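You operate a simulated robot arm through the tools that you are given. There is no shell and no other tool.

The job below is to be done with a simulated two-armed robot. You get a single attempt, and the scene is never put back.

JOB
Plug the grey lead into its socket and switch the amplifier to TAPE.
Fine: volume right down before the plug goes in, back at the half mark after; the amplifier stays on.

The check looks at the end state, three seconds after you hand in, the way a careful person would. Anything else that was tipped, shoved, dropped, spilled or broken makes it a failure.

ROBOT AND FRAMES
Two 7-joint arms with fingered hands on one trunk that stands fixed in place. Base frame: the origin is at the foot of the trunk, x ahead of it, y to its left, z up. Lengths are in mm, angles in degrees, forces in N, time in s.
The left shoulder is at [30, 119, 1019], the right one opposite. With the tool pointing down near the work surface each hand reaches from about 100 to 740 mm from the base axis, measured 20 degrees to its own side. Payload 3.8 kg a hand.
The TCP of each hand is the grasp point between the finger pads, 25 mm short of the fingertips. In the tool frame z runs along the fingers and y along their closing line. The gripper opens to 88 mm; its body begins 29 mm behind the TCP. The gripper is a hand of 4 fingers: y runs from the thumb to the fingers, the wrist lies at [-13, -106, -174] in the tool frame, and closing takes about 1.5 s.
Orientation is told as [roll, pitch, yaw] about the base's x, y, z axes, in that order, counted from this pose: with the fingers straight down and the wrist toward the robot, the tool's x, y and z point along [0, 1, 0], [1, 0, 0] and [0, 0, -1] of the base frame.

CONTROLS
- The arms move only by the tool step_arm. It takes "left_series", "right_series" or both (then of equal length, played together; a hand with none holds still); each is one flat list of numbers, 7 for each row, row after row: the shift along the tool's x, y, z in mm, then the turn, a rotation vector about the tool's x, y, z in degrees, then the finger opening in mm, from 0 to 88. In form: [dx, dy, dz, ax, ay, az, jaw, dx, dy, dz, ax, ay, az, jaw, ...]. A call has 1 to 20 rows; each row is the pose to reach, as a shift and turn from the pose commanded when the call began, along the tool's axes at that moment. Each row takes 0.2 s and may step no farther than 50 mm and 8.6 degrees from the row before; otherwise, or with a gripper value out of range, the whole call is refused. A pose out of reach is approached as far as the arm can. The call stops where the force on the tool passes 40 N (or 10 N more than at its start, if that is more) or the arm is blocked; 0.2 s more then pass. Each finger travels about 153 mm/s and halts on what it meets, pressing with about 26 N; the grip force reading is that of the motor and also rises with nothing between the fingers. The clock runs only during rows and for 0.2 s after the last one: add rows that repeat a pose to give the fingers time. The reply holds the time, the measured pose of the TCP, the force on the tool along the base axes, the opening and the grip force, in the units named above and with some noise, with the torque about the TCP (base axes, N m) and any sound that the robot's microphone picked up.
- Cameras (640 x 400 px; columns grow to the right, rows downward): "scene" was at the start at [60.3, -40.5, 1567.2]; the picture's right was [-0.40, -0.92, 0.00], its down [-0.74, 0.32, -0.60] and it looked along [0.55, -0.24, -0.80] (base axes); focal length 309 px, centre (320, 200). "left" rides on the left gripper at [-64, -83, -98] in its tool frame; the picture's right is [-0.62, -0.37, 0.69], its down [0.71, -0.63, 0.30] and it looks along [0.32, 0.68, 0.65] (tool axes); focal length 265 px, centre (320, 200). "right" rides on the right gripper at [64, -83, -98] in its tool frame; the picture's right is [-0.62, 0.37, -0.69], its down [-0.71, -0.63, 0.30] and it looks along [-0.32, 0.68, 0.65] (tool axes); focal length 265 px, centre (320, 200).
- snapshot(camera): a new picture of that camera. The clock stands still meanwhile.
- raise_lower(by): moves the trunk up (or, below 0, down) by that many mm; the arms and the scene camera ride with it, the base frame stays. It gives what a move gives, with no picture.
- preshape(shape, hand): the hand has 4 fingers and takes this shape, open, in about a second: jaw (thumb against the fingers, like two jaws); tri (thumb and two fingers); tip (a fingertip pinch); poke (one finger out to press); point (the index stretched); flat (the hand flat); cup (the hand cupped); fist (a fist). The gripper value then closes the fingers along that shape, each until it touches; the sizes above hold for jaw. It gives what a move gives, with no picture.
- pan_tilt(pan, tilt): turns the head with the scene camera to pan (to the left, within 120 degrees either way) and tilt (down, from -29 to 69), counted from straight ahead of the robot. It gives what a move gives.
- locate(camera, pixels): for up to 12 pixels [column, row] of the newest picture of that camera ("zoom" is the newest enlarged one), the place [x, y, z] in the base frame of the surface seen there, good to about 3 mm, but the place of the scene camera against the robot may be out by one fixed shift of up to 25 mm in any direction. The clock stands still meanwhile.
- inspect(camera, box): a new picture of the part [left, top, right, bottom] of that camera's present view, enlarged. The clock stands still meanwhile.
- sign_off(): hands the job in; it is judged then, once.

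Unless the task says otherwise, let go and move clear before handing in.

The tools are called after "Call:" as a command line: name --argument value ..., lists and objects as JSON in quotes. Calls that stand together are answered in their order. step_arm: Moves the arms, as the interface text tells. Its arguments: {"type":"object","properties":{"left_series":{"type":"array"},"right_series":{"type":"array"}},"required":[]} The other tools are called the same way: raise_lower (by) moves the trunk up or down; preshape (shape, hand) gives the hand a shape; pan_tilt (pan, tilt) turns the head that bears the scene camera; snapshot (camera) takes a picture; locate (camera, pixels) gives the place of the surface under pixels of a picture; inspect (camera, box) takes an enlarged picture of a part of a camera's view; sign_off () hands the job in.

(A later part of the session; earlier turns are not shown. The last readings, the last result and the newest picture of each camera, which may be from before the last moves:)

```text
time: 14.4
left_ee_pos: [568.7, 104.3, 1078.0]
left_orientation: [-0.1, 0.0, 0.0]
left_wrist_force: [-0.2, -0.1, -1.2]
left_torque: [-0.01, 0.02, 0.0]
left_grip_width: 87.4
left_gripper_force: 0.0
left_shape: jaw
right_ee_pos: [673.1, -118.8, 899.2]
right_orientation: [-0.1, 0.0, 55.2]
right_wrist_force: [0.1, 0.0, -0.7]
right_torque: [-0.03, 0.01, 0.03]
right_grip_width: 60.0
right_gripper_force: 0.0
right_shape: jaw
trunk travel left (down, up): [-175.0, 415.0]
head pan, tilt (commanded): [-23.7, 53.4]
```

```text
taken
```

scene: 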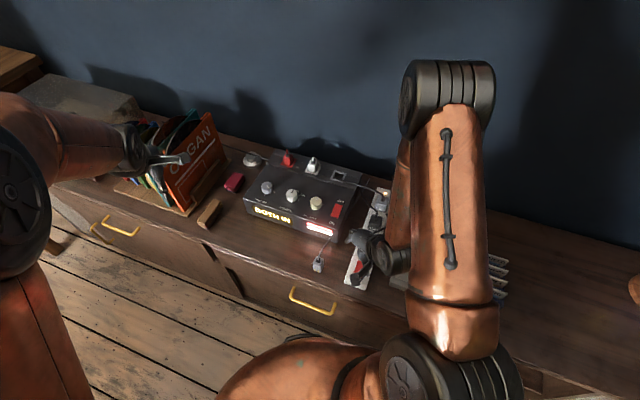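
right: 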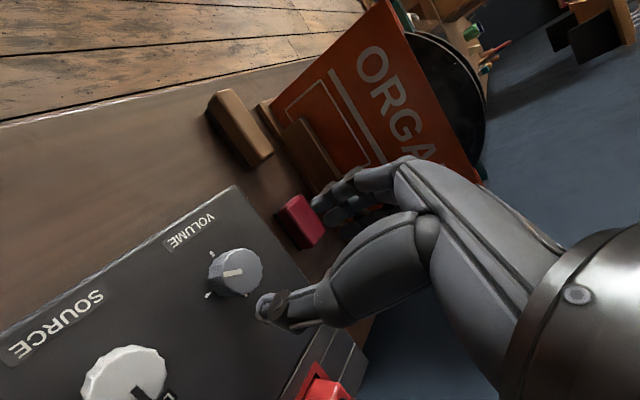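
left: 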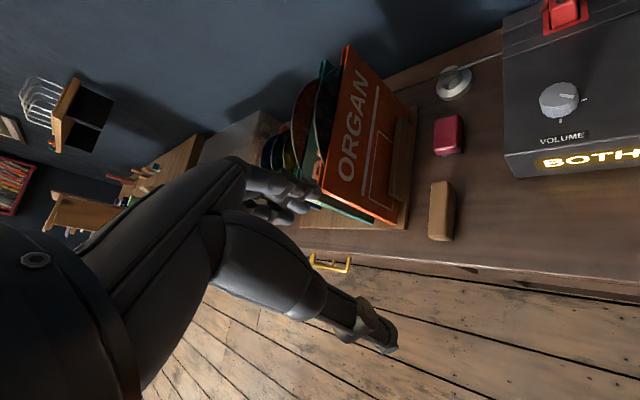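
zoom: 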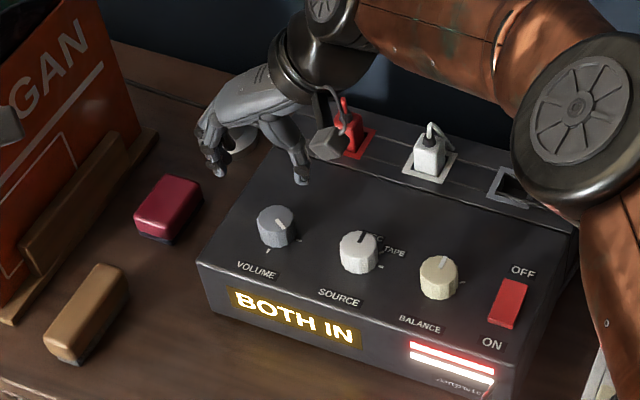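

The call was refused because one row turned 9°, over the 8.6° limit, and nothing moved. I will repeat it with even 7.2–7.3° turns.

Call:
step_arm --right_series '[-2.4, -2.9, 0, 0, 0, 7.3, 60, -2.4, -2.9, 0, 0, 0, 14.5, 60, -2.4, -2.9, 0, 0, 0, 21.7, 60, -2.4, -2.9, 5, 0, 0, 28.9, 60, -2.4, -2.9, 10, 0, 0, 36.1, 60, -2.4, -2.9, 20, 0, 0, 43.3, 60, -2.4, -2.9, 30, 0, 0, 50.5, 60, -2.4, -2.9, 40, 0, 0, 57.8, 60, -2.4, -2.9, 45, 0, 0, 65, 60, -2.4, -2.9, 45, 0, 0, 65, 60]'

Call:
inspect --camera "scene" --box '[200, 120, 360, 240]'

Call:
snapshot --camera "right"

```text
time: 16.6
left_ee_pos: [567.8, 102.8, 1077.0]
left_orientation: [0.0, 0.1, 0.1]
left_wrist_force: [-0.4, -0.5, -0.3]
left_torque: [0.0, -0.01, 0.0]
left_grip_width: 87.7
left_gripper_force: 0.0
left_shape: jaw
right_ee_pos: [673.4, -124.3, 855.7]
right_orientation: [0.0, 0.0, -10.1]
right_wrist_force: [0.6, 0.0, 0.1]
right_torque: [0.01, -0.04, 0.0]
right_grip_width: 60.7
right_gripper_force: 0.0
right_shape: jaw
trunk travel left (down, up): [-175.0, 415.0]
head pan, tilt (commanded): [-23.7, 53.4]
```

```text
3.33 times, centred on (280, 180) of scene
```

zoom: 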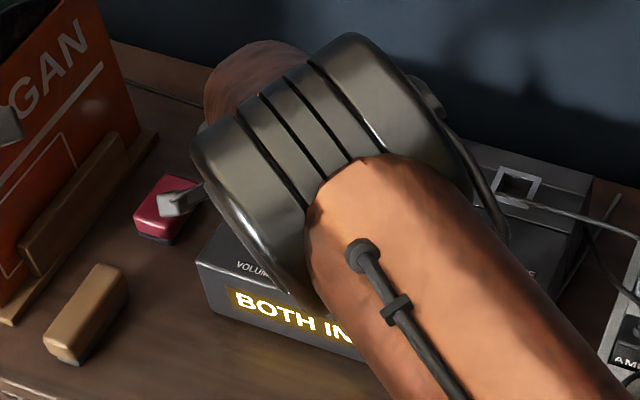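

```text
taken
```

right: 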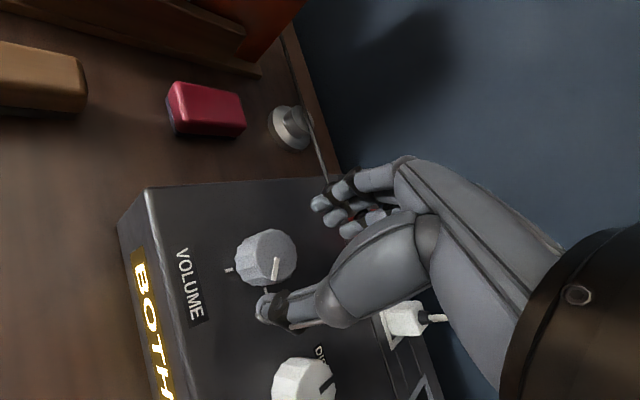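

The hand is at (673, -124, 856) with yaw -10, and the knob at (266, 257) lies between thumb and fingers. I will lower to z ≈ 819, still open.

Call:
step_arm --right_series '[0, 0, 12, 0, 0, 0, 60, 0, 0, 24, 0, 0, 0, 60, 0, 0, 30, 0, 0, 0, 60, 0, 0, 36.5, 0, 0, 0, 60, 0, 0, 36.5, 0, 0, 0, 60]'

Call:
snapshot --camera "right"

```text
time: 17.8
left_ee_pos: [568.0, 102.4, 1076.6]
left_orientation: [0.0, 0.0, 0.0]
left_wrist_force: [-0.5, 0.1, 0.6]
left_torque: [0.03, 0.0, -0.04]
left_grip_width: 87.8
left_gripper_force: 0.1
left_shape: jaw
right_ee_pos: [673.5, -122.7, 817.8]
right_orientation: [0.0, 0.0, -10.1]
right_wrist_force: [0.6, -0.1, -0.3]
right_torque: [-0.02, -0.03, 0.0]
right_grip_width: 60.4
right_gripper_force: 0.0
right_shape: jaw
trunk travel left (down, up): [-175.0, 415.0]
head pan, tilt (commanded): [-23.7, 53.4]
```

```text
taken
```

right: 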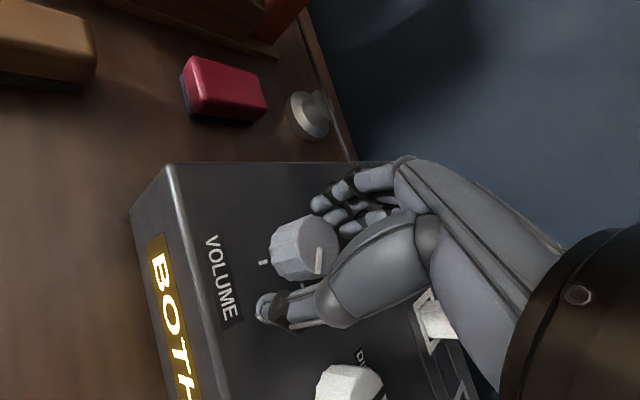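

The knob at (303, 250) is centred between the thumb (270, 305) and the fingertips (328, 207), with no contact force. I will close on it.

Call:
step_arm --right_series '[0, 0, 0, 0, 0, 0, 40, 0, 0, 0, 0, 0, 0, 28, 0, 0, 0, 0, 0, 0, 24, 0, 0, 0, 0, 0, 0, 24, 0, 0, 0, 0, 0, 0, 24, 0, 0, 0, 0, 0, 0, 24]'

Call:
snapshot --camera "right"

```text
time: 19.2
left_ee_pos: [567.4, 103.2, 1077.2]
left_orientation: [0.0, 0.0, 0.0]
left_wrist_force: [-0.2, -0.4, 0.3]
left_torque: [-0.01, 0.01, -0.01]
left_grip_width: 87.7
left_gripper_force: 0.2
left_shape: jaw
right_ee_pos: [673.1, -122.4, 816.5]
right_orientation: [0.1, 0.1, -10.0]
right_wrist_force: [-2.5, 0.6, -1.0]
right_torque: [0.02, 0.06, 0.01]
right_grip_width: 26.7
right_gripper_force: 25.7
right_shape: jaw
trunk travel left (down, up): [-175.0, 415.0]
head pan, tilt (commanded): [-23.7, 53.4]
```

```text
taken
```

right: 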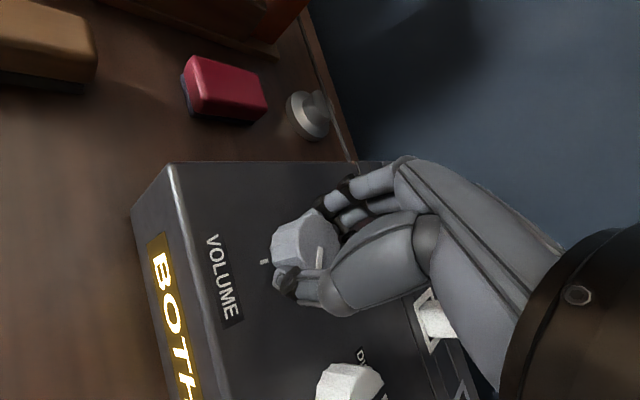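

The grip holds at 26.7 mm with 25.7 N on the motor and little side force. I will turn counter-clockwise about 29° first and check that the pointer follows.

Call:
step_arm --right_series '[0, 0, 0, 0, 0, -6, 24, 0, 0, 0, 0, 0, -12, 24, 0, 0, 0, 0, 0, -18, 24, 0, 0, 0, 0, 0, -24, 24, 0, 0, 0, 0, 0, -29, 24]'

Call:
snapshot --camera "right"

Call:
snapshot --camera "scene"

```text
time: 20.4
left_ee_pos: [569.3, 102.8, 1076.2]
left_orientation: [0.0, 0.0, -0.1]
left_wrist_force: [0.5, -0.2, 0.6]
left_torque: [0.03, 0.01, -0.01]
left_grip_width: 87.4
left_gripper_force: 0.1
left_shape: jaw
right_ee_pos: [671.8, -124.2, 817.1]
right_orientation: [-0.1, 0.0, 19.0]
right_wrist_force: [1.1, 2.2, -1.2]
right_torque: [0.06, -0.06, -0.01]
right_grip_width: 26.6
right_gripper_force: 25.7
right_shape: jaw
trunk travel left (down, up): [-175.0, 415.0]
head pan, tilt (commanded): [-23.7, 53.4]
```

```text
taken
```

right: 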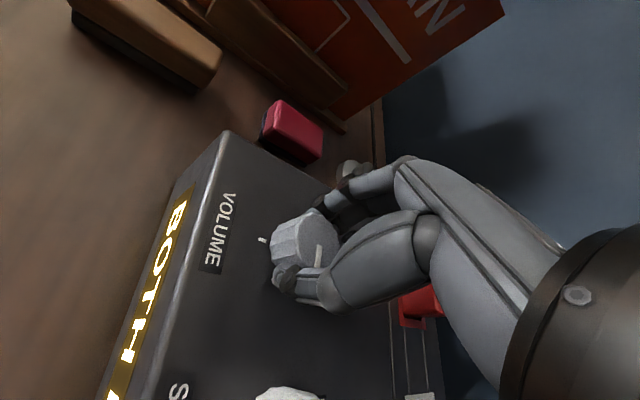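

```text
taken
```

scene: 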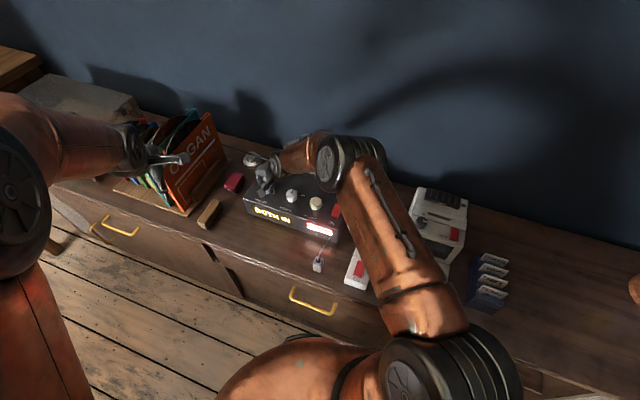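

The pointer keeps its place against the fingers at (319, 255), so the knob is turning with the hand. I will check the light bars to confirm that this direction lowers the volume.

Call:
inspect --camera "scene" --box '[240, 200, 350, 260]'

```text
5.82 times, centred on (295, 230) of scene
```

zoom: 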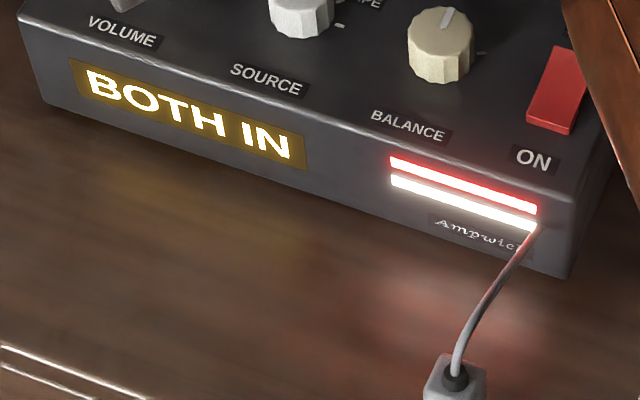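

The bars are unchanged, so they reflect the plugged red and white leads and not the volume. Conventionally counter-clockwise toward the back tick is down, and the mark layout (DISC at the back, increasing clockwise) fits that. I will continue to yaw 55.

Call:
step_arm --right_series '[0, 0, 0, 0, 0, -6, 24, 0, 0, 0, 0, 0, -12, 24, 0, 0, 0, 0, 0, -18, 24, 0, 0, 0, 0, 0, -24, 24, 0, 0, 0, 0, 0, -30, 24, 0, 0, 0, 0, 0, -36, 24, 0, 0, 0, 0, 0, -36, 24]'

Call:
snapshot --camera "right"

```text
time: 22.0
left_ee_pos: [567.5, 102.9, 1076.8]
left_orientation: [0.0, 0.1, 0.0]
left_wrist_force: [-0.2, -0.4, -0.2]
left_torque: [-0.01, 0.01, 0.01]
left_grip_width: 87.9
left_gripper_force: 0.0
left_shape: jaw
right_ee_pos: [673.3, -124.3, 817.0]
right_orientation: [0.0, -0.1, 55.0]
right_wrist_force: [0.5, 1.2, 1.7]
right_torque: [0.03, 0.01, 0.0]
right_grip_width: 26.4
right_gripper_force: 25.5
right_shape: jaw
trunk travel left (down, up): [-175.0, 415.0]
head pan, tilt (commanded): [-23.7, 53.4]
```

```text
taken
```

right: 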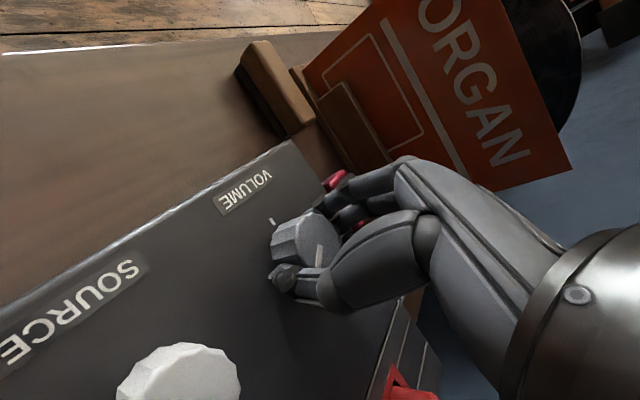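

The turn of 65° carried the knob along, so the pointer should now be near 57°. I will open, swing back to yaw -10 around the same axis, and look at the pointer again.

Call:
step_arm --right_series '[0, 0, 0, 0, 0, 0, 45, 0, 0, 0, 0, 0, 0, 60, 0, 0, 0, 0, 0, 0, 60, 0, 0, 0, 0, 0, 7.3, 60, 0, 0, 0, 0, 0, 14.5, 60, 0, 0, 0, 0, 0, 21.7, 60, 0, 0, 0, 0, 0, 28.9, 60, 0, 0, 0, 0, 0, 36.1, 60, 0, 0, 0, 0, 0, 43.3, 60, 0, 0, 0, 0, 0, 50.5, 60, 0, 0, 0, 0, 0, 57.8, 60, 0, 0, 0, 0, 0, 65, 60, 0, 0, 0, 0, 0, 65, 60]'

Call:
snapshot --camera "right"

Call:
inspect --camera "right" --box '[250, 195, 350, 295]'

```text
time: 24.8
left_ee_pos: [568.8, 102.4, 1077.2]
left_orientation: [0.1, 0.0, 0.0]
left_wrist_force: [0.2, 0.2, -0.2]
left_torque: [-0.02, 0.0, 0.03]
left_grip_width: 87.7
left_gripper_force: 0.0
left_shape: jaw
right_ee_pos: [673.8, -123.8, 817.8]
right_orientation: [0.0, -0.1, -10.2]
right_wrist_force: [-0.3, -0.4, 0.0]
right_torque: [-0.04, -0.03, 0.02]
right_grip_width: 59.7
right_gripper_force: 0.0
right_shape: jaw
trunk travel left (down, up): [-175.0, 415.0]
head pan, tilt (commanded): [-23.7, 53.4]
```

```text
taken
```

right: 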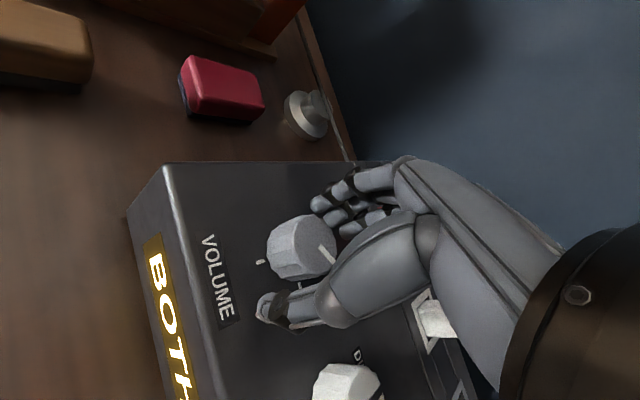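

```text
4.00 times, centred on (300, 245) of right
```

zoom: 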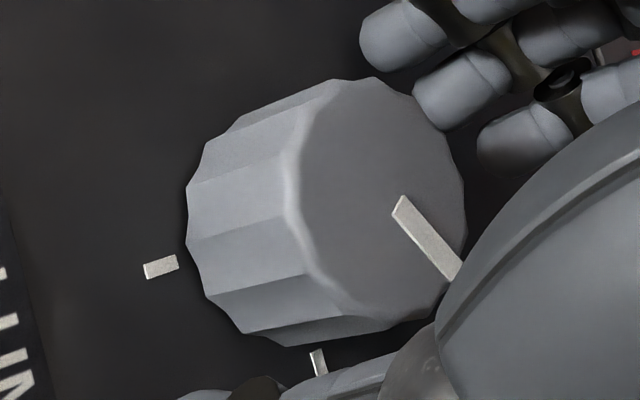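

The pointer now lies between the right tick and the back, from (403, 203) to (450, 270). I will measure it before the second turn.

Call:
locate --camera "zoom" --pixels '[[403, 205], [450, 268], [162, 267], [318, 362]]'

Call:
step_arm --right_series '[0, 0, 0, 0, 0, 0, 40, 0, 0, 0, 0, 0, 0, 28, 0, 0, 0, 0, 0, 0, 24, 0, 0, 0, 0, 0, 0, 24, 0, 0, 0, 0, 0, 0, 24]'

```text
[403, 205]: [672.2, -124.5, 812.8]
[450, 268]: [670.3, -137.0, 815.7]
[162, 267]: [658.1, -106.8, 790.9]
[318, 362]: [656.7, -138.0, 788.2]
```

```text
time: 26.0
left_ee_pos: [567.5, 103.6, 1078.0]
left_orientation: [0.0, 0.0, 0.0]
left_wrist_force: [0.3, 0.0, 0.0]
left_torque: [0.02, 0.02, -0.02]
left_grip_width: 87.8
left_gripper_force: 0.1
left_shape: jaw
right_ee_pos: [672.8, -125.0, 817.8]
right_orientation: [-0.1, 0.2, -10.0]
right_wrist_force: [-3.3, 0.3, -0.3]
right_torque: [-0.02, 0.01, -0.01]
right_grip_width: 26.5
right_gripper_force: 25.5
right_shape: jaw
trunk travel left (down, up): [-175.0, 415.0]
head pan, tilt (commanded): [-23.7, 53.4]
```

The pointer is at about 57°, and the knob is gripped again. I will turn a further 58° counter-clockwise and watch the torque for an end stop.

Call:
step_arm --right_series '[0, 0, 0, 0, 0, -7, 24, 0, 0, 0, 0, 0, -14, 24, 0, 0, 0, 0, 0, -21, 24, 0, 0, 0, 0, 0, -28, 24, 0, 0, 0, 0, 0, -35, 24, 0, 0, 0, 0, 0, -42, 24, 0, 0, 0, 0, 0, -49, 24, 0, 0, 0, 0, 0, -54, 24, 0, 0, 0, 0, 0, -58, 24, 0, 0, 0, 0, 0, -58, 24]'

Call:
inspect --camera "right" --box '[250, 195, 350, 295]'

Call:
snapshot --camera "right"

```text
time: 28.2
left_ee_pos: [567.7, 101.6, 1078.2]
left_orientation: [0.0, 0.0, 0.1]
left_wrist_force: [0.0, 0.5, -0.6]
left_torque: [-0.01, 0.02, 0.01]
left_grip_width: 87.8
left_gripper_force: 0.1
left_shape: jaw
right_ee_pos: [675.6, -124.2, 819.4]
right_orientation: [-0.1, 0.1, 48.0]
right_wrist_force: [5.0, -1.8, 2.8]
right_torque: [0.0, -0.12, -0.08]
right_grip_width: 26.5
right_gripper_force: 26.0
right_shape: jaw
trunk travel left (down, up): [-175.0, 415.0]
head pan, tilt (commanded): [-23.7, 53.4]
```

```text
4.00 times, centred on (300, 245) of right
```

zoom: 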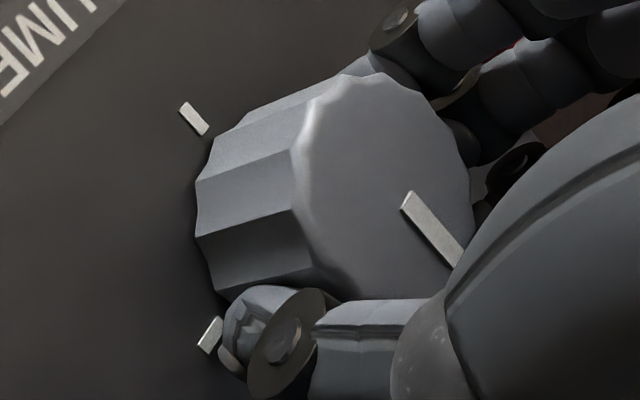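

```text
taken
```

right: 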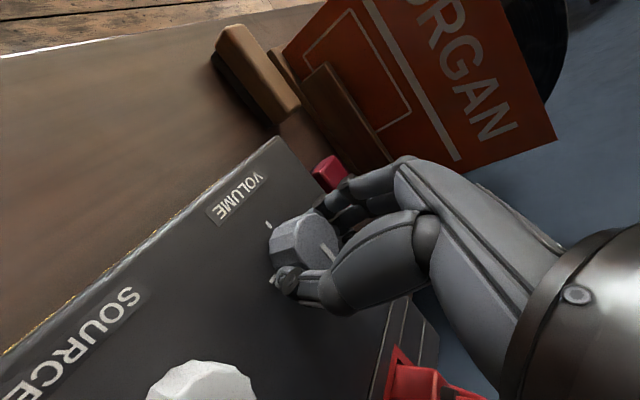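

A little torque (-0.08) and 5 N of force appeared, which suggests an end stop near here. I will measure the pointer against the front and back marks.

Call:
locate --camera "zoom" --pixels '[[408, 203], [455, 260], [194, 118], [210, 334]]'

Call:
step_arm --right_series '[0, 0, 0, 0, 0, -3, 24, 0, 0, 0, 0, 0, -5, 24, 0, 0, 0, 0, 0, -5, 24]'

Call:
inspect --camera "right" --box '[250, 195, 350, 295]'

```text
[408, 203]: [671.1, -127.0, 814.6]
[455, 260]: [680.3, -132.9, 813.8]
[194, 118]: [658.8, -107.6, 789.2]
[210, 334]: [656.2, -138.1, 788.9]
```

```text
time: 29.0
left_ee_pos: [568.4, 102.8, 1077.2]
left_orientation: [0.0, 0.1, 0.0]
left_wrist_force: [0.3, 0.4, 0.2]
left_torque: [0.0, -0.03, -0.01]
left_grip_width: 87.6
left_gripper_force: 0.0
left_shape: jaw
right_ee_pos: [674.1, -125.2, 817.9]
right_orientation: [0.0, -0.1, 53.0]
right_wrist_force: [9.0, -3.5, 5.3]
right_torque: [0.0, -0.21, -0.2]
right_grip_width: 26.9
right_gripper_force: 25.4
right_shape: jaw
trunk travel left (down, up): [-175.0, 415.0]
head pan, tilt (commanded): [-23.7, 53.4]
```

```text
4.00 times, centred on (300, 245) of right
```

zoom: 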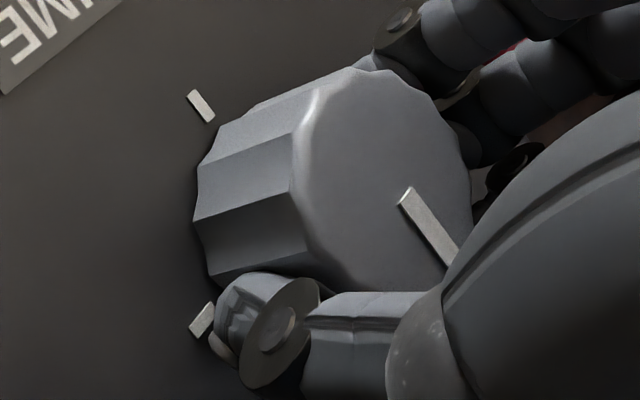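

Torque and force rose (-0.2 N·m, 9 N), so the knob is against its low stop. I will let go and lift away to read the pointer clearly.

Call:
step_arm --right_series '[0, 0, 0, 0, 0, 0, 45, 0, 0, 0, 0, 0, 0, 60, 0, 0, 0, 0, 0, 0, 60, 0, 0, -15, 0, 0, 0, 60, 0, 0, -40, 0, 0, 0, 60, 0, 0, -82, 0, 0, 0, 60, 0, 0, -82, 0, 0, 0, 60]'

Call:
snapshot --camera "right"

Call:
inspect --camera "right" --box '[190, 230, 280, 310]'

Call:
inspect --camera "scene" --box '[225, 140, 395, 290]'

```text
time: 30.6
left_ee_pos: [568.1, 103.7, 1075.9]
left_orientation: [0.1, 0.0, 0.0]
left_wrist_force: [0.2, -0.5, -0.3]
left_torque: [-0.02, -0.01, 0.0]
left_grip_width: 87.7
left_gripper_force: 0.1
left_shape: jaw
right_ee_pos: [672.5, -125.1, 900.8]
right_orientation: [0.1, 0.1, 53.0]
right_wrist_force: [0.7, 0.1, -1.2]
right_torque: [-0.02, 0.02, 0.03]
right_grip_width: 59.1
right_gripper_force: 0.1
right_shape: jaw
trunk travel left (down, up): [-175.0, 415.0]
head pan, tilt (commanded): [-23.7, 53.4]
```

```text
taken
```

right: 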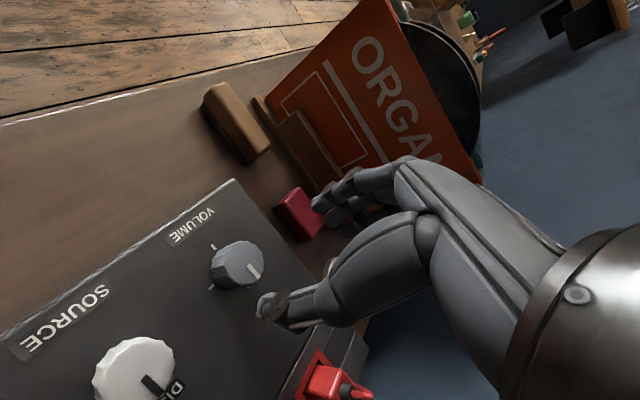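

```text
5.00 times, centred on (235, 270) of right
```

zoom: 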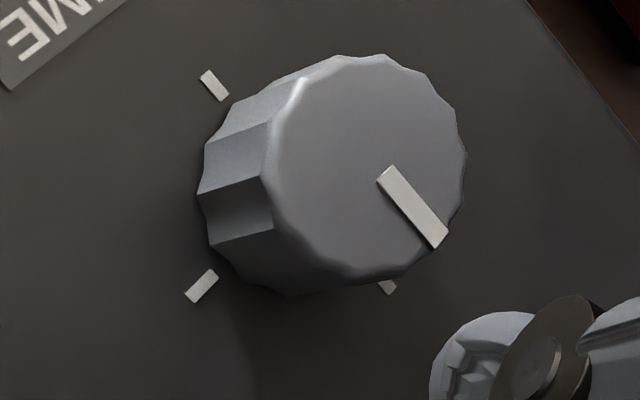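

```text
2.67 times, centred on (310, 215) of scene
```

zoom: 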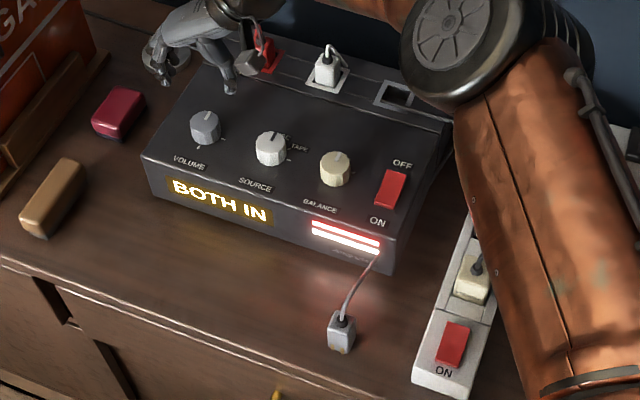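

The pointer now lies parallel to the line from the front tick to the back tick, pointing at the back tick, so the volume is fully down. The rocker still reads ON with its light. Next I will swing over to the plug at (401, -180) with yaw -45, staying at z ≈ 860.

Call:
step_arm --right_series '[14.1, -16, 3, 0, 0, 7.5, 60, 28.3, -31.9, 6, 0, 0, 15.1, 60, 42.4, -47.9, 9, 0, 0, 22.6, 60, 56.6, -63.8, 12, 0, 0, 30.2, 60, 70.7, -79.8, 15, 0, 0, 37.7, 60, 84.8, -95.7, 18, 0, 0, 45.2, 60, 99, -111.7, 21, 0, 0, 52.8, 60, 113.1, -127.6, 24, 0, 0, 60.3, 60, 127.2, -143.6, 27, 0, 0, 67.8, 60, 141.4, -159.5, 30, 0, 0, 75.4, 60, 155.5, -175.5, 33, 0, 0, 82.9, 60, 169.7, -191.4, 37, 0, 0, 90.5, 60, 183.8, -207.4, 40, 0, 0, 98, 60, 183.8, -207.4, 40, 0, 0, 98, 60]'

Call:
snapshot --camera "right"

Call:
inspect --camera "scene" --box '[225, 140, 395, 290]'

```text
time: 33.6
left_ee_pos: [567.0, 103.0, 1077.5]
left_orientation: [0.0, 0.0, 0.0]
left_wrist_force: [-0.5, -0.9, -0.4]
left_torque: [0.0, 0.0, 0.01]
left_grip_width: 87.9
left_gripper_force: 0.1
left_shape: jaw
right_ee_pos: [400.7, -179.1, 861.7]
right_orientation: [-0.1, 0.0, -45.1]
right_wrist_force: [-0.3, 0.5, -0.5]
right_torque: [-0.04, 0.01, 0.05]
right_grip_width: 59.6
right_gripper_force: 0.0
right_shape: jaw
trunk travel left (down, up): [-175.0, 415.0]
head pan, tilt (commanded): [-23.7, 53.4]
```

```text
taken
```

right: 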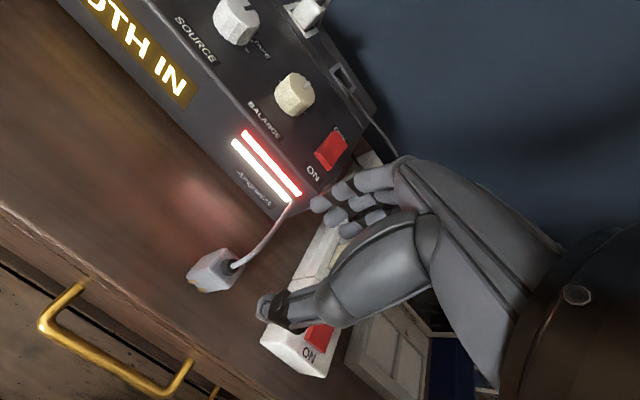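

```text
2.67 times, centred on (310, 215) of scene
```

zoom: 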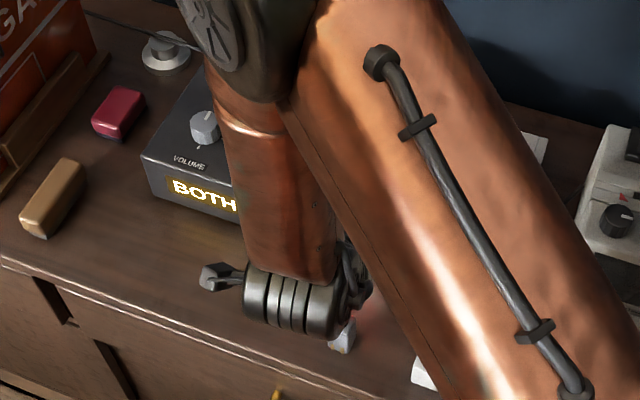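

The hand is at (401, -179, 862), yaw -45, and the plug shows at (213, 270) in the right picture. I will re-measure the plug from this angle before coming down.

Call:
inspect --camera "right" --box '[175, 230, 255, 300]'

```text
5.71 times, centred on (215, 265) of right
```

zoom: 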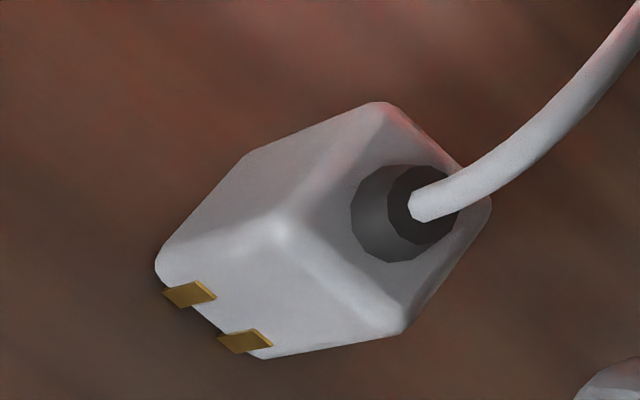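

Call:
locate --camera "zoom" --pixels '[[285, 225], [395, 320], [378, 118], [482, 205], [240, 260], [340, 330], [220, 200], [330, 150], [340, 215], [420, 195], [205, 290], [262, 340]]'

```text
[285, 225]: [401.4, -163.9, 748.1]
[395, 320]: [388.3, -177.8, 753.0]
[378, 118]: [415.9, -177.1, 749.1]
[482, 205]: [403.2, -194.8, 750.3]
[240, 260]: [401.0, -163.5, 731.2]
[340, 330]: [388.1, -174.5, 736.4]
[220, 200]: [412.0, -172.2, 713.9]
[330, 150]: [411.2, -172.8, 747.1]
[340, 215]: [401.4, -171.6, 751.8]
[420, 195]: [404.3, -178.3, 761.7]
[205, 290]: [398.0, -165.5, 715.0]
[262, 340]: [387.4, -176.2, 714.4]
```

The plug's centre is confirmed at (401, -180.4) with its top at z 749. I will lower to z ≈ 775, with the fingertips level with the plug top, and look.

Call:
step_arm --right_series '[-0.4, 0.7, 25, 0, 0, 0, 60, -0.4, 0.7, 50, 0, 0, 0, 60, -0.4, 0.7, 72, 0, 0, 0, 60, -0.4, 0.7, 86, 0, 0, 0, 60, -0.4, 0.7, 86, 0, 0, 0, 60]'

Call:
snapshot --camera "right"

Call:
snapshot --camera "scene"

```text
time: 34.8
left_ee_pos: [568.5, 101.9, 1076.8]
left_orientation: [0.0, 0.0, -0.1]
left_wrist_force: [0.0, -1.7, -0.3]
left_torque: [-0.01, 0.0, 0.01]
left_grip_width: 87.5
left_gripper_force: 0.1
left_shape: jaw
right_ee_pos: [402.0, -178.0, 774.5]
right_orientation: [0.0, 0.1, -45.0]
right_wrist_force: [-0.3, 0.8, -0.3]
right_torque: [-0.02, 0.0, -0.01]
right_grip_width: 59.7
right_gripper_force: 0.1
right_shape: jaw
trunk travel left (down, up): [-175.0, 415.0]
head pan, tilt (commanded): [-23.7, 53.4]
```

```text
taken
```

right: 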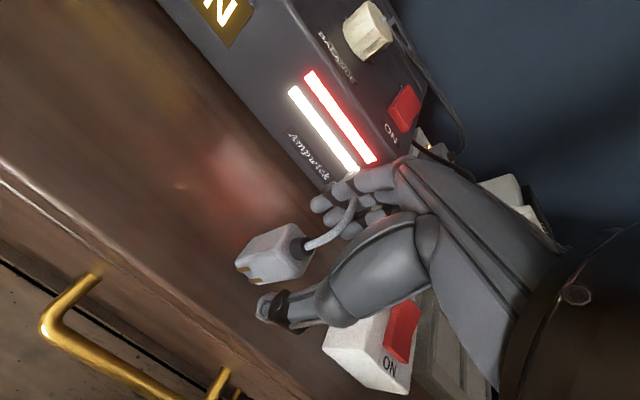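

```text
taken
```

scene: 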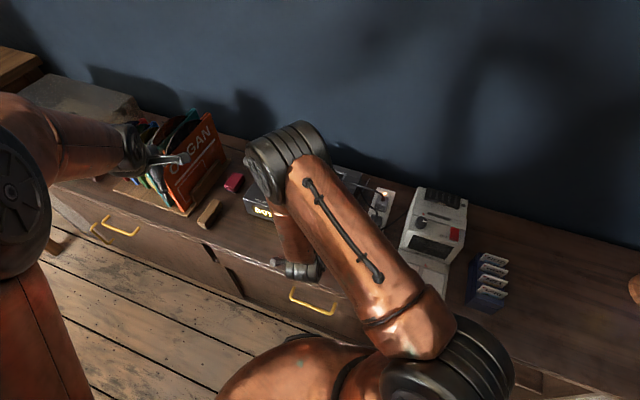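

The plug (275, 252) is between thumb and fingertips, and the cord arcs back through the finger gap. The elbow now looks low over the amplifier in the scene view, so I will check its height before going lower.

Call:
locate --camera "scene" --pixels '[[285, 150], [255, 165], [262, 190], [280, 205], [290, 240], [300, 270], [310, 190], [325, 140]]'

Call:
inspect --camera "scene" --box '[220, 110, 380, 290]'

```text
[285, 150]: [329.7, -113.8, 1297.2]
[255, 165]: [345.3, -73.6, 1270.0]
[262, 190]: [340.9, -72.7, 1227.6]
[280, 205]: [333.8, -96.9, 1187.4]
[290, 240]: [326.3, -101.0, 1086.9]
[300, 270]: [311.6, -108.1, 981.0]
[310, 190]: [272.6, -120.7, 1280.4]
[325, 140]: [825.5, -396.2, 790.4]
```

```text
2.22 times, centred on (300, 200) of scene
```

zoom: 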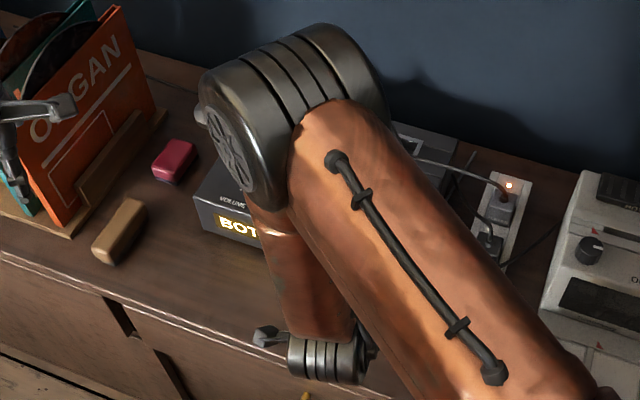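

The elbow is at z ≈ 1297, far clear. I will lower the last 26.5 mm to z ≈ 748 and then close on the plug.

Call:
step_arm --right_series '[0, 0, 10, 0, 0, 0, 60, 0, 0, 20, 0, 0, 0, 60, 0, 0, 26.5, 0, 0, 0, 60, 0, 0, 26.5, 0, 0, 0, 60]'

Call:
snapshot --camera "right"

Call:
inspect --camera "right" --box '[240, 180, 380, 330]'

```text
time: 35.8
left_ee_pos: [567.1, 102.6, 1077.3]
left_orientation: [0.0, 0.0, 0.0]
left_wrist_force: [-0.5, 0.5, -0.1]
left_torque: [0.01, -0.01, 0.03]
left_grip_width: 87.7
left_gripper_force: 0.1
left_shape: jaw
right_ee_pos: [402.1, -180.3, 746.6]
right_orientation: [-0.1, 0.0, -45.0]
right_wrist_force: [0.9, -0.9, 0.1]
right_torque: [0.0, 0.0, 0.0]
right_grip_width: 59.5
right_gripper_force: 0.0
right_shape: jaw
trunk travel left (down, up): [-175.0, 415.0]
head pan, tilt (commanded): [-23.7, 53.4]
```

```text
taken
```

right: 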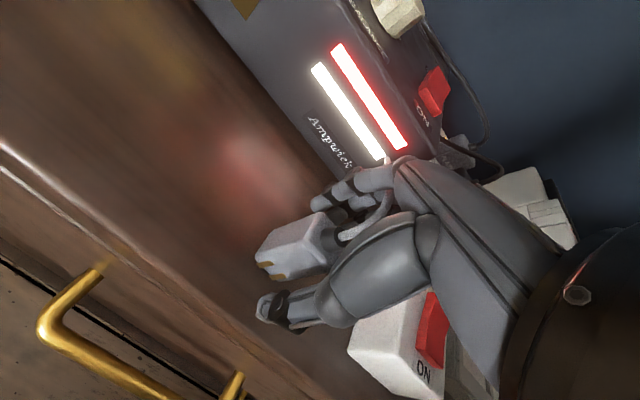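

```text
2.67 times, centred on (310, 255) of right
```

zoom: 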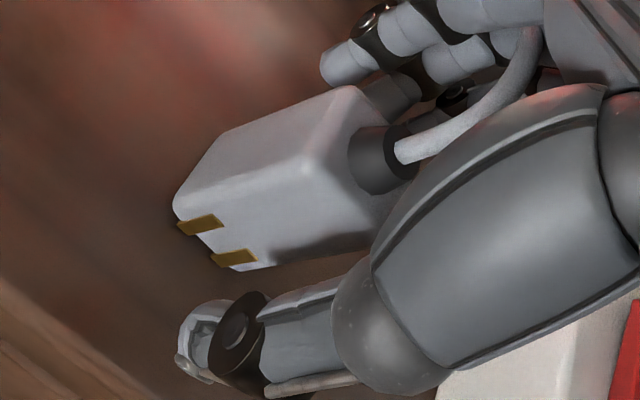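

The plug sits square between the thumb and the fingers with no contact yet. I will close on it.

Call:
step_arm --right_series '[0, 0, 0, 0, 0, 0, 45, 0, 0, 0, 0, 0, 0, 32, 0, 0, 0, 0, 0, 0, 20, 0, 0, 0, 0, 0, 0, 18, 0, 0, 0, 0, 0, 0, 18, 0, 0, 0, 0, 0, 0, 18, 0, 0, 0, 0, 0, 0, 18]'

Call:
inspect --camera "right" --box '[240, 180, 380, 330]'

```text
time: 37.4
left_ee_pos: [568.0, 102.6, 1076.2]
left_orientation: [0.0, -0.1, 0.0]
left_wrist_force: [-0.4, -0.4, -0.2]
left_torque: [0.02, -0.04, -0.01]
left_grip_width: 87.7
left_gripper_force: 0.0
left_shape: jaw
right_ee_pos: [402.1, -179.3, 746.5]
right_orientation: [0.0, -0.1, -44.9]
right_wrist_force: [-0.6, -0.1, 0.1]
right_torque: [-0.02, 0.03, 0.01]
right_grip_width: 21.2
right_gripper_force: 25.8
right_shape: jaw
trunk travel left (down, up): [-175.0, 415.0]
head pan, tilt (commanded): [-23.7, 53.4]
```

```text
2.67 times, centred on (310, 255) of right
```

zoom: 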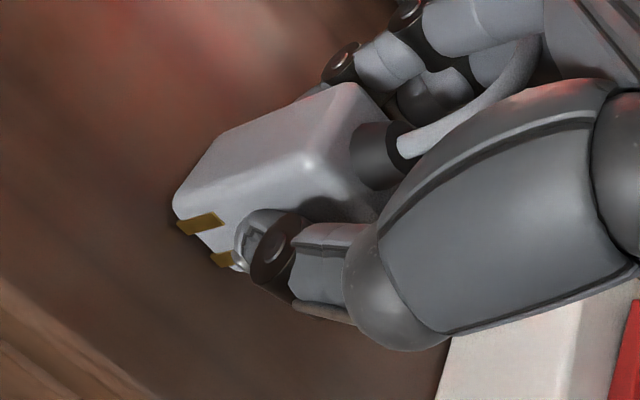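

The grip reads 21.2 mm with 25.8 N, in line with the offset seen on the knob. I will lift straight up to z ≈ 890 and check how the plug hangs.

Call:
step_arm --right_series '[0, 0, -10, 0, 0, 0, 18, 0, 0, -25, 0, 0, 0, 18, 0, 0, -50, 0, 0, 0, 18, 0, 0, -80, 0, 0, 0, 18, 0, 0, -110, 0, 0, 0, 18, 0, 0, -135, 0, 0, 0, 18, 0, 0, -143, 0, 0, 0, 18, 0, 0, -143, 0, 0, 0, 18]'

Call:
snapshot --camera "right"

Call:
inspect --camera "right" --box '[240, 180, 380, 330]'

Call:
inspect --camera "scene" --box '[220, 110, 380, 290]'

```text
time: 39.2
left_ee_pos: [568.0, 102.9, 1078.0]
left_orientation: [0.0, 0.0, 0.1]
left_wrist_force: [-0.4, 0.2, 0.6]
left_torque: [-0.02, 0.03, 0.01]
left_grip_width: 87.5
left_gripper_force: 0.0
left_shape: jaw
right_ee_pos: [401.9, -180.2, 890.5]
right_orientation: [0.0, 0.0, -44.9]
right_wrist_force: [-0.2, -0.4, -0.5]
right_torque: [0.01, -0.04, -0.02]
right_grip_width: 21.6
right_gripper_force: 26.4
right_shape: jaw
trunk travel left (down, up): [-175.0, 415.0]
head pan, tilt (commanded): [-23.7, 53.4]
```

```text
taken
```

right: 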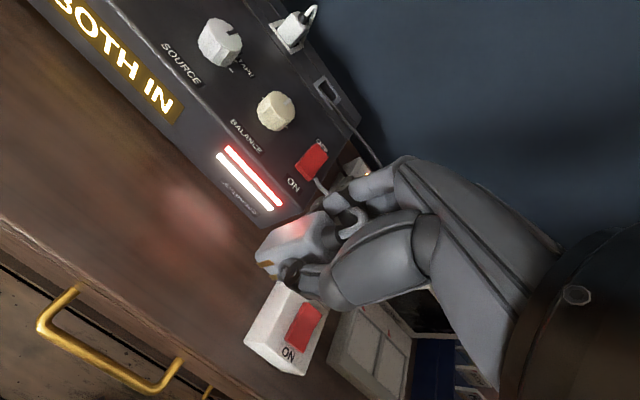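

```text
2.67 times, centred on (310, 255) of right
```

zoom: 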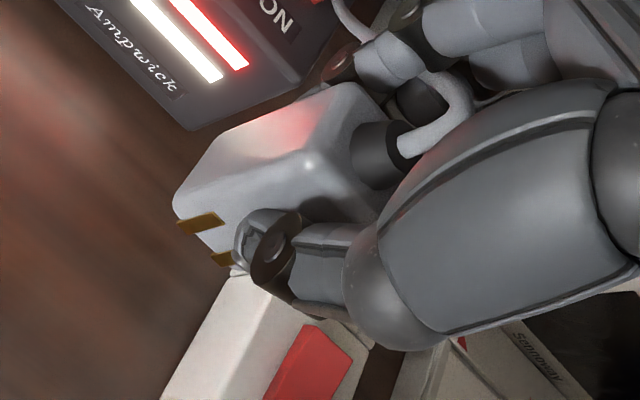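

```text
2.22 times, centred on (300, 200) of scene
```

zoom: 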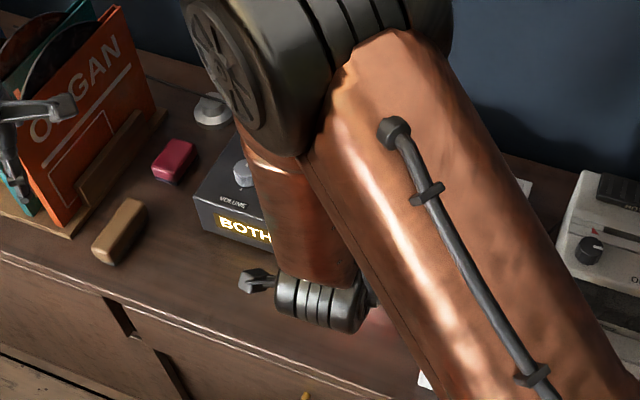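

The plug came up with the hand, still upright and square. I will measure it in the hand so I know its exact offset from the TCP.

Call:
inspect --camera "right" --box '[250, 205, 330, 285]'

```text
5.00 times, centred on (290, 245) of right
```

zoom: 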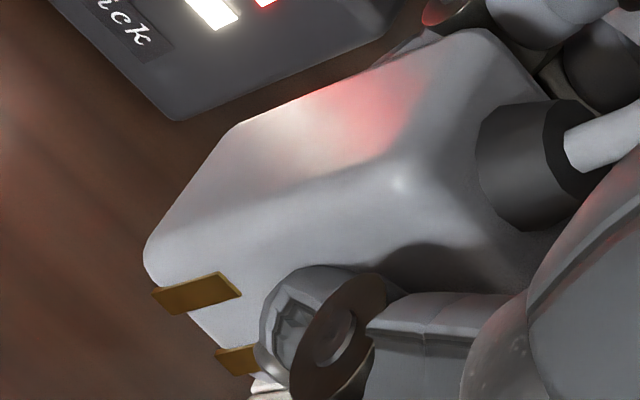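

Call:
locate --camera "zoom" --pixels '[[405, 180], [485, 40], [300, 190], [250, 140], [160, 245], [330, 130], [420, 90], [200, 250], [300, 235], [440, 170], [180, 300], [210, 280]]'

```text
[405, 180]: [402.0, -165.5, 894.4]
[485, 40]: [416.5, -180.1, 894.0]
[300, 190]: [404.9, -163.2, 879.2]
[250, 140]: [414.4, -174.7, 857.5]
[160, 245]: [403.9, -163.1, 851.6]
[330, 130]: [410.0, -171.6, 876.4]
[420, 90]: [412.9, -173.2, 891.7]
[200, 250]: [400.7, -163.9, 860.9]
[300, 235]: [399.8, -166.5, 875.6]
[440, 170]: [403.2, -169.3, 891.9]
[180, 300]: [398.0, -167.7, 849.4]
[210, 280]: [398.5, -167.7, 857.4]
```

The plug's centre is within 1 mm of the TCP, with its bottom about 46.5 mm below it. I will carry it over the amplifier to above the socket at z ≈ 900, keeping yaw -45.

Call:
step_arm --right_series '[6, 41.4, -1.5, 0, 0, 0, 18, 12, 82.8, -3, 0, 0, 0, 18, 18, 124.2, -4.5, 0, 0, 0, 18, 24, 165.7, -6, 0, 0, 0, 18, 30, 207.1, -7.5, 0, 0, 0, 18, 36, 248.5, -9, 0, 0, 0, 18, 41.8, 289.9, -10, 0, 0, 0, 18, 41.8, 289.9, -10, 0, 0, 0, 18]'

Call:
snapshot --camera "right"

Call:
snapshot --camera "scene"

Call:
inspect --camera "right" --box '[180, 210, 300, 330]'

```text
time: 41.0
left_ee_pos: [568.0, 104.2, 1077.2]
left_orientation: [-0.1, 0.0, 0.0]
left_wrist_force: [-0.1, -0.2, -0.8]
left_torque: [0.01, 0.02, 0.0]
left_grip_width: 87.6
left_gripper_force: 0.1
left_shape: jaw
right_ee_pos: [639.9, -352.6, 897.7]
right_orientation: [-0.2, 0.1, -45.1]
right_wrist_force: [-0.6, 0.4, -1.6]
right_torque: [-0.03, -0.03, -0.02]
right_grip_width: 21.2
right_gripper_force: 26.2
right_shape: jaw
trunk travel left (down, up): [-175.0, 415.0]
head pan, tilt (commanded): [-23.7, 53.4]
```

```text
taken
```

right: 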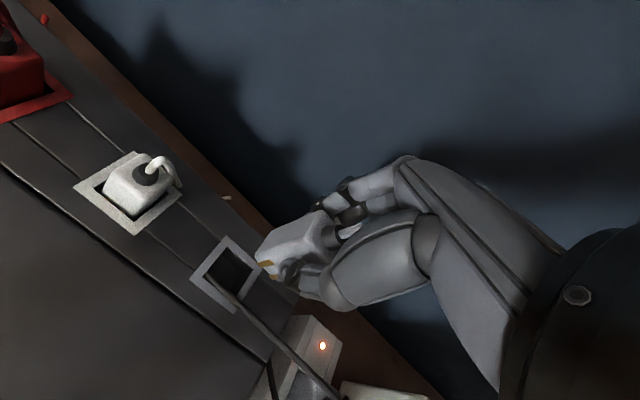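

```text
taken
```

scene: 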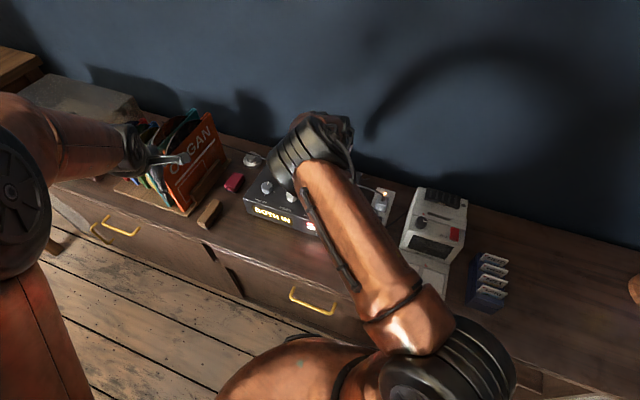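

```text
3.33 times, centred on (240, 270) of right
```

zoom: 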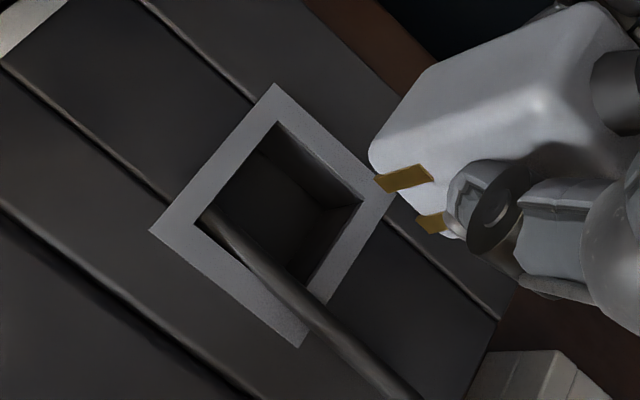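

The socket and its opening show clearly at (285, 210) in the enlargement, with the plug held above and to the right of it in the picture. I will locate the frame's outer edges and opening corners for a precise centre.

Call:
locate --camera "zoom" --pixels '[[156, 230], [275, 90], [300, 340], [214, 160], [340, 145], [225, 285], [200, 214], [277, 118], [366, 205], [385, 215], [240, 165], [330, 145]]'

Call:
inspect --camera "right" --box '[185, 230, 265, 315]'

```text
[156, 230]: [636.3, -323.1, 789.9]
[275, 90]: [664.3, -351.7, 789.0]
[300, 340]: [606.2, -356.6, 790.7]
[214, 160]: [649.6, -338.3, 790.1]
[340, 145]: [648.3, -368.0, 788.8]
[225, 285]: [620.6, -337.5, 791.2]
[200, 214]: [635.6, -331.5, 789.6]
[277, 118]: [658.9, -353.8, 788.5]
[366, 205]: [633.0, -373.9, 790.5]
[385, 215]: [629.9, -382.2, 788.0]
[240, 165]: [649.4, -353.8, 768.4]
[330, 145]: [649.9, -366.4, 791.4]
```

```text
4.71 times, centred on (225, 272) of right
```

zoom: 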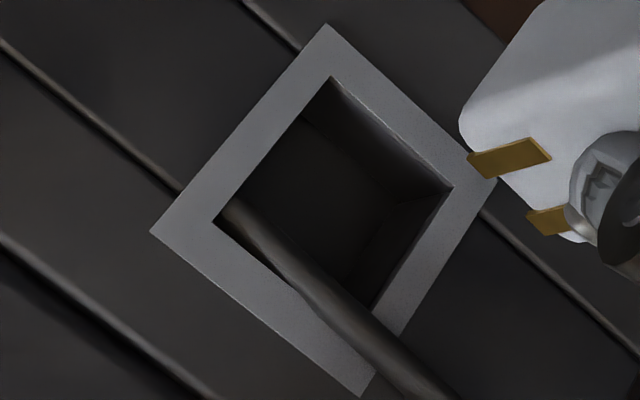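

I will average several points along each outer edge of the socket frame for a steadier centre.

Call:
locate --camera "zoom" --pixels '[[200, 176], [245, 124], [290, 71], [370, 67], [410, 104], [445, 136], [200, 267], [250, 306], [300, 345], [470, 217], [440, 262], [412, 308]]'

Call:
inspect --camera "right" --box '[250, 205, 330, 285]'

```text
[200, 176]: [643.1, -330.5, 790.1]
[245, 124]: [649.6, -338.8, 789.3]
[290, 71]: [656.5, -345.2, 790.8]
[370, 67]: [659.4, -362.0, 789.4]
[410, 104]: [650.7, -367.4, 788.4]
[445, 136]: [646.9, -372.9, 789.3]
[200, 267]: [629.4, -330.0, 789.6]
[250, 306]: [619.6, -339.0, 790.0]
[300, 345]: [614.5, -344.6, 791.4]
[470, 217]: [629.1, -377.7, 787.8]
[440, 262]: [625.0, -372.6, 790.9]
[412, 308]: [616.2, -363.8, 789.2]
```

```text
5.00 times, centred on (290, 245) of right
```

zoom: 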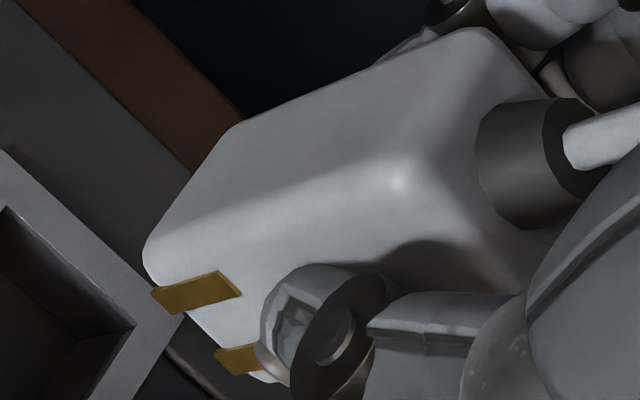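

Averaging gives a socket centre of (635.6, -353.8) with a 42 mm frame. I will locate the plug's faces in the hand in this same view for a direct comparison.

Call:
locate --camera "zoom" --pixels '[[330, 130], [420, 90], [250, 140], [300, 190], [270, 170], [380, 120], [200, 250], [300, 235], [250, 240], [330, 225], [230, 260], [350, 210]]'

```text
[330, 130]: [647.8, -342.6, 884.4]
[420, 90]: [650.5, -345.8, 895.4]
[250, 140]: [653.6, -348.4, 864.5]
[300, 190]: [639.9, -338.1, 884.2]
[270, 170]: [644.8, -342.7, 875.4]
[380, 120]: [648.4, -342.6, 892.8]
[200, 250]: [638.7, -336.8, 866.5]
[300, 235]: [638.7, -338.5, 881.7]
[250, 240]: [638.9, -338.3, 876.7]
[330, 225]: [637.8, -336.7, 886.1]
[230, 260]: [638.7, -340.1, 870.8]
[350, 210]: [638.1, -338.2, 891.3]
```

The plug's centre reads about 3 mm too far left and 4 mm too far back relative to the socket centre. I will correct by that and lower until the plug's bottom is just above the socket.

Call:
step_arm --right_series '[-2.9, -3.9, 0, 0, 0, 0, 18, -2.9, -3.9, 20, 0, 0, 0, 18, -2.9, -3.9, 38, 0, 0, 0, 18, -2.9, -3.9, 52, 0, 0, 0, 18, -2.9, -3.9, 52, 0, 0, 0, 18]'

Call:
snapshot --camera "right"

Call:
inspect --camera "right" --box '[220, 200, 320, 320]'

```text
time: 42.2
left_ee_pos: [568.1, 103.1, 1077.8]
left_orientation: [0.0, 0.0, 0.0]
left_wrist_force: [-0.3, -0.2, 1.1]
left_torque: [0.05, 0.0, 0.0]
left_grip_width: 87.7
left_gripper_force: 0.0
left_shape: jaw
right_ee_pos: [632.4, -356.3, 847.4]
right_orientation: [0.0, -0.1, -45.0]
right_wrist_force: [0.0, -0.8, -0.4]
right_torque: [0.0, 0.0, 0.0]
right_grip_width: 21.2
right_gripper_force: 25.7
right_shape: jaw
trunk travel left (down, up): [-175.0, 415.0]
head pan, tilt (commanded): [-23.7, 53.4]
```

```text
taken
```

right: 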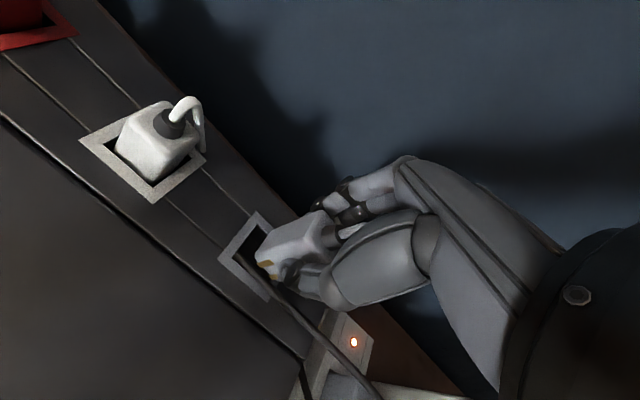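

```text
3.33 times, centred on (270, 260) of right
```

zoom: 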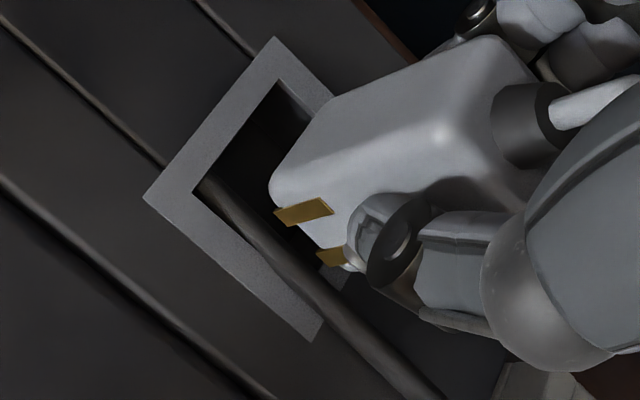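

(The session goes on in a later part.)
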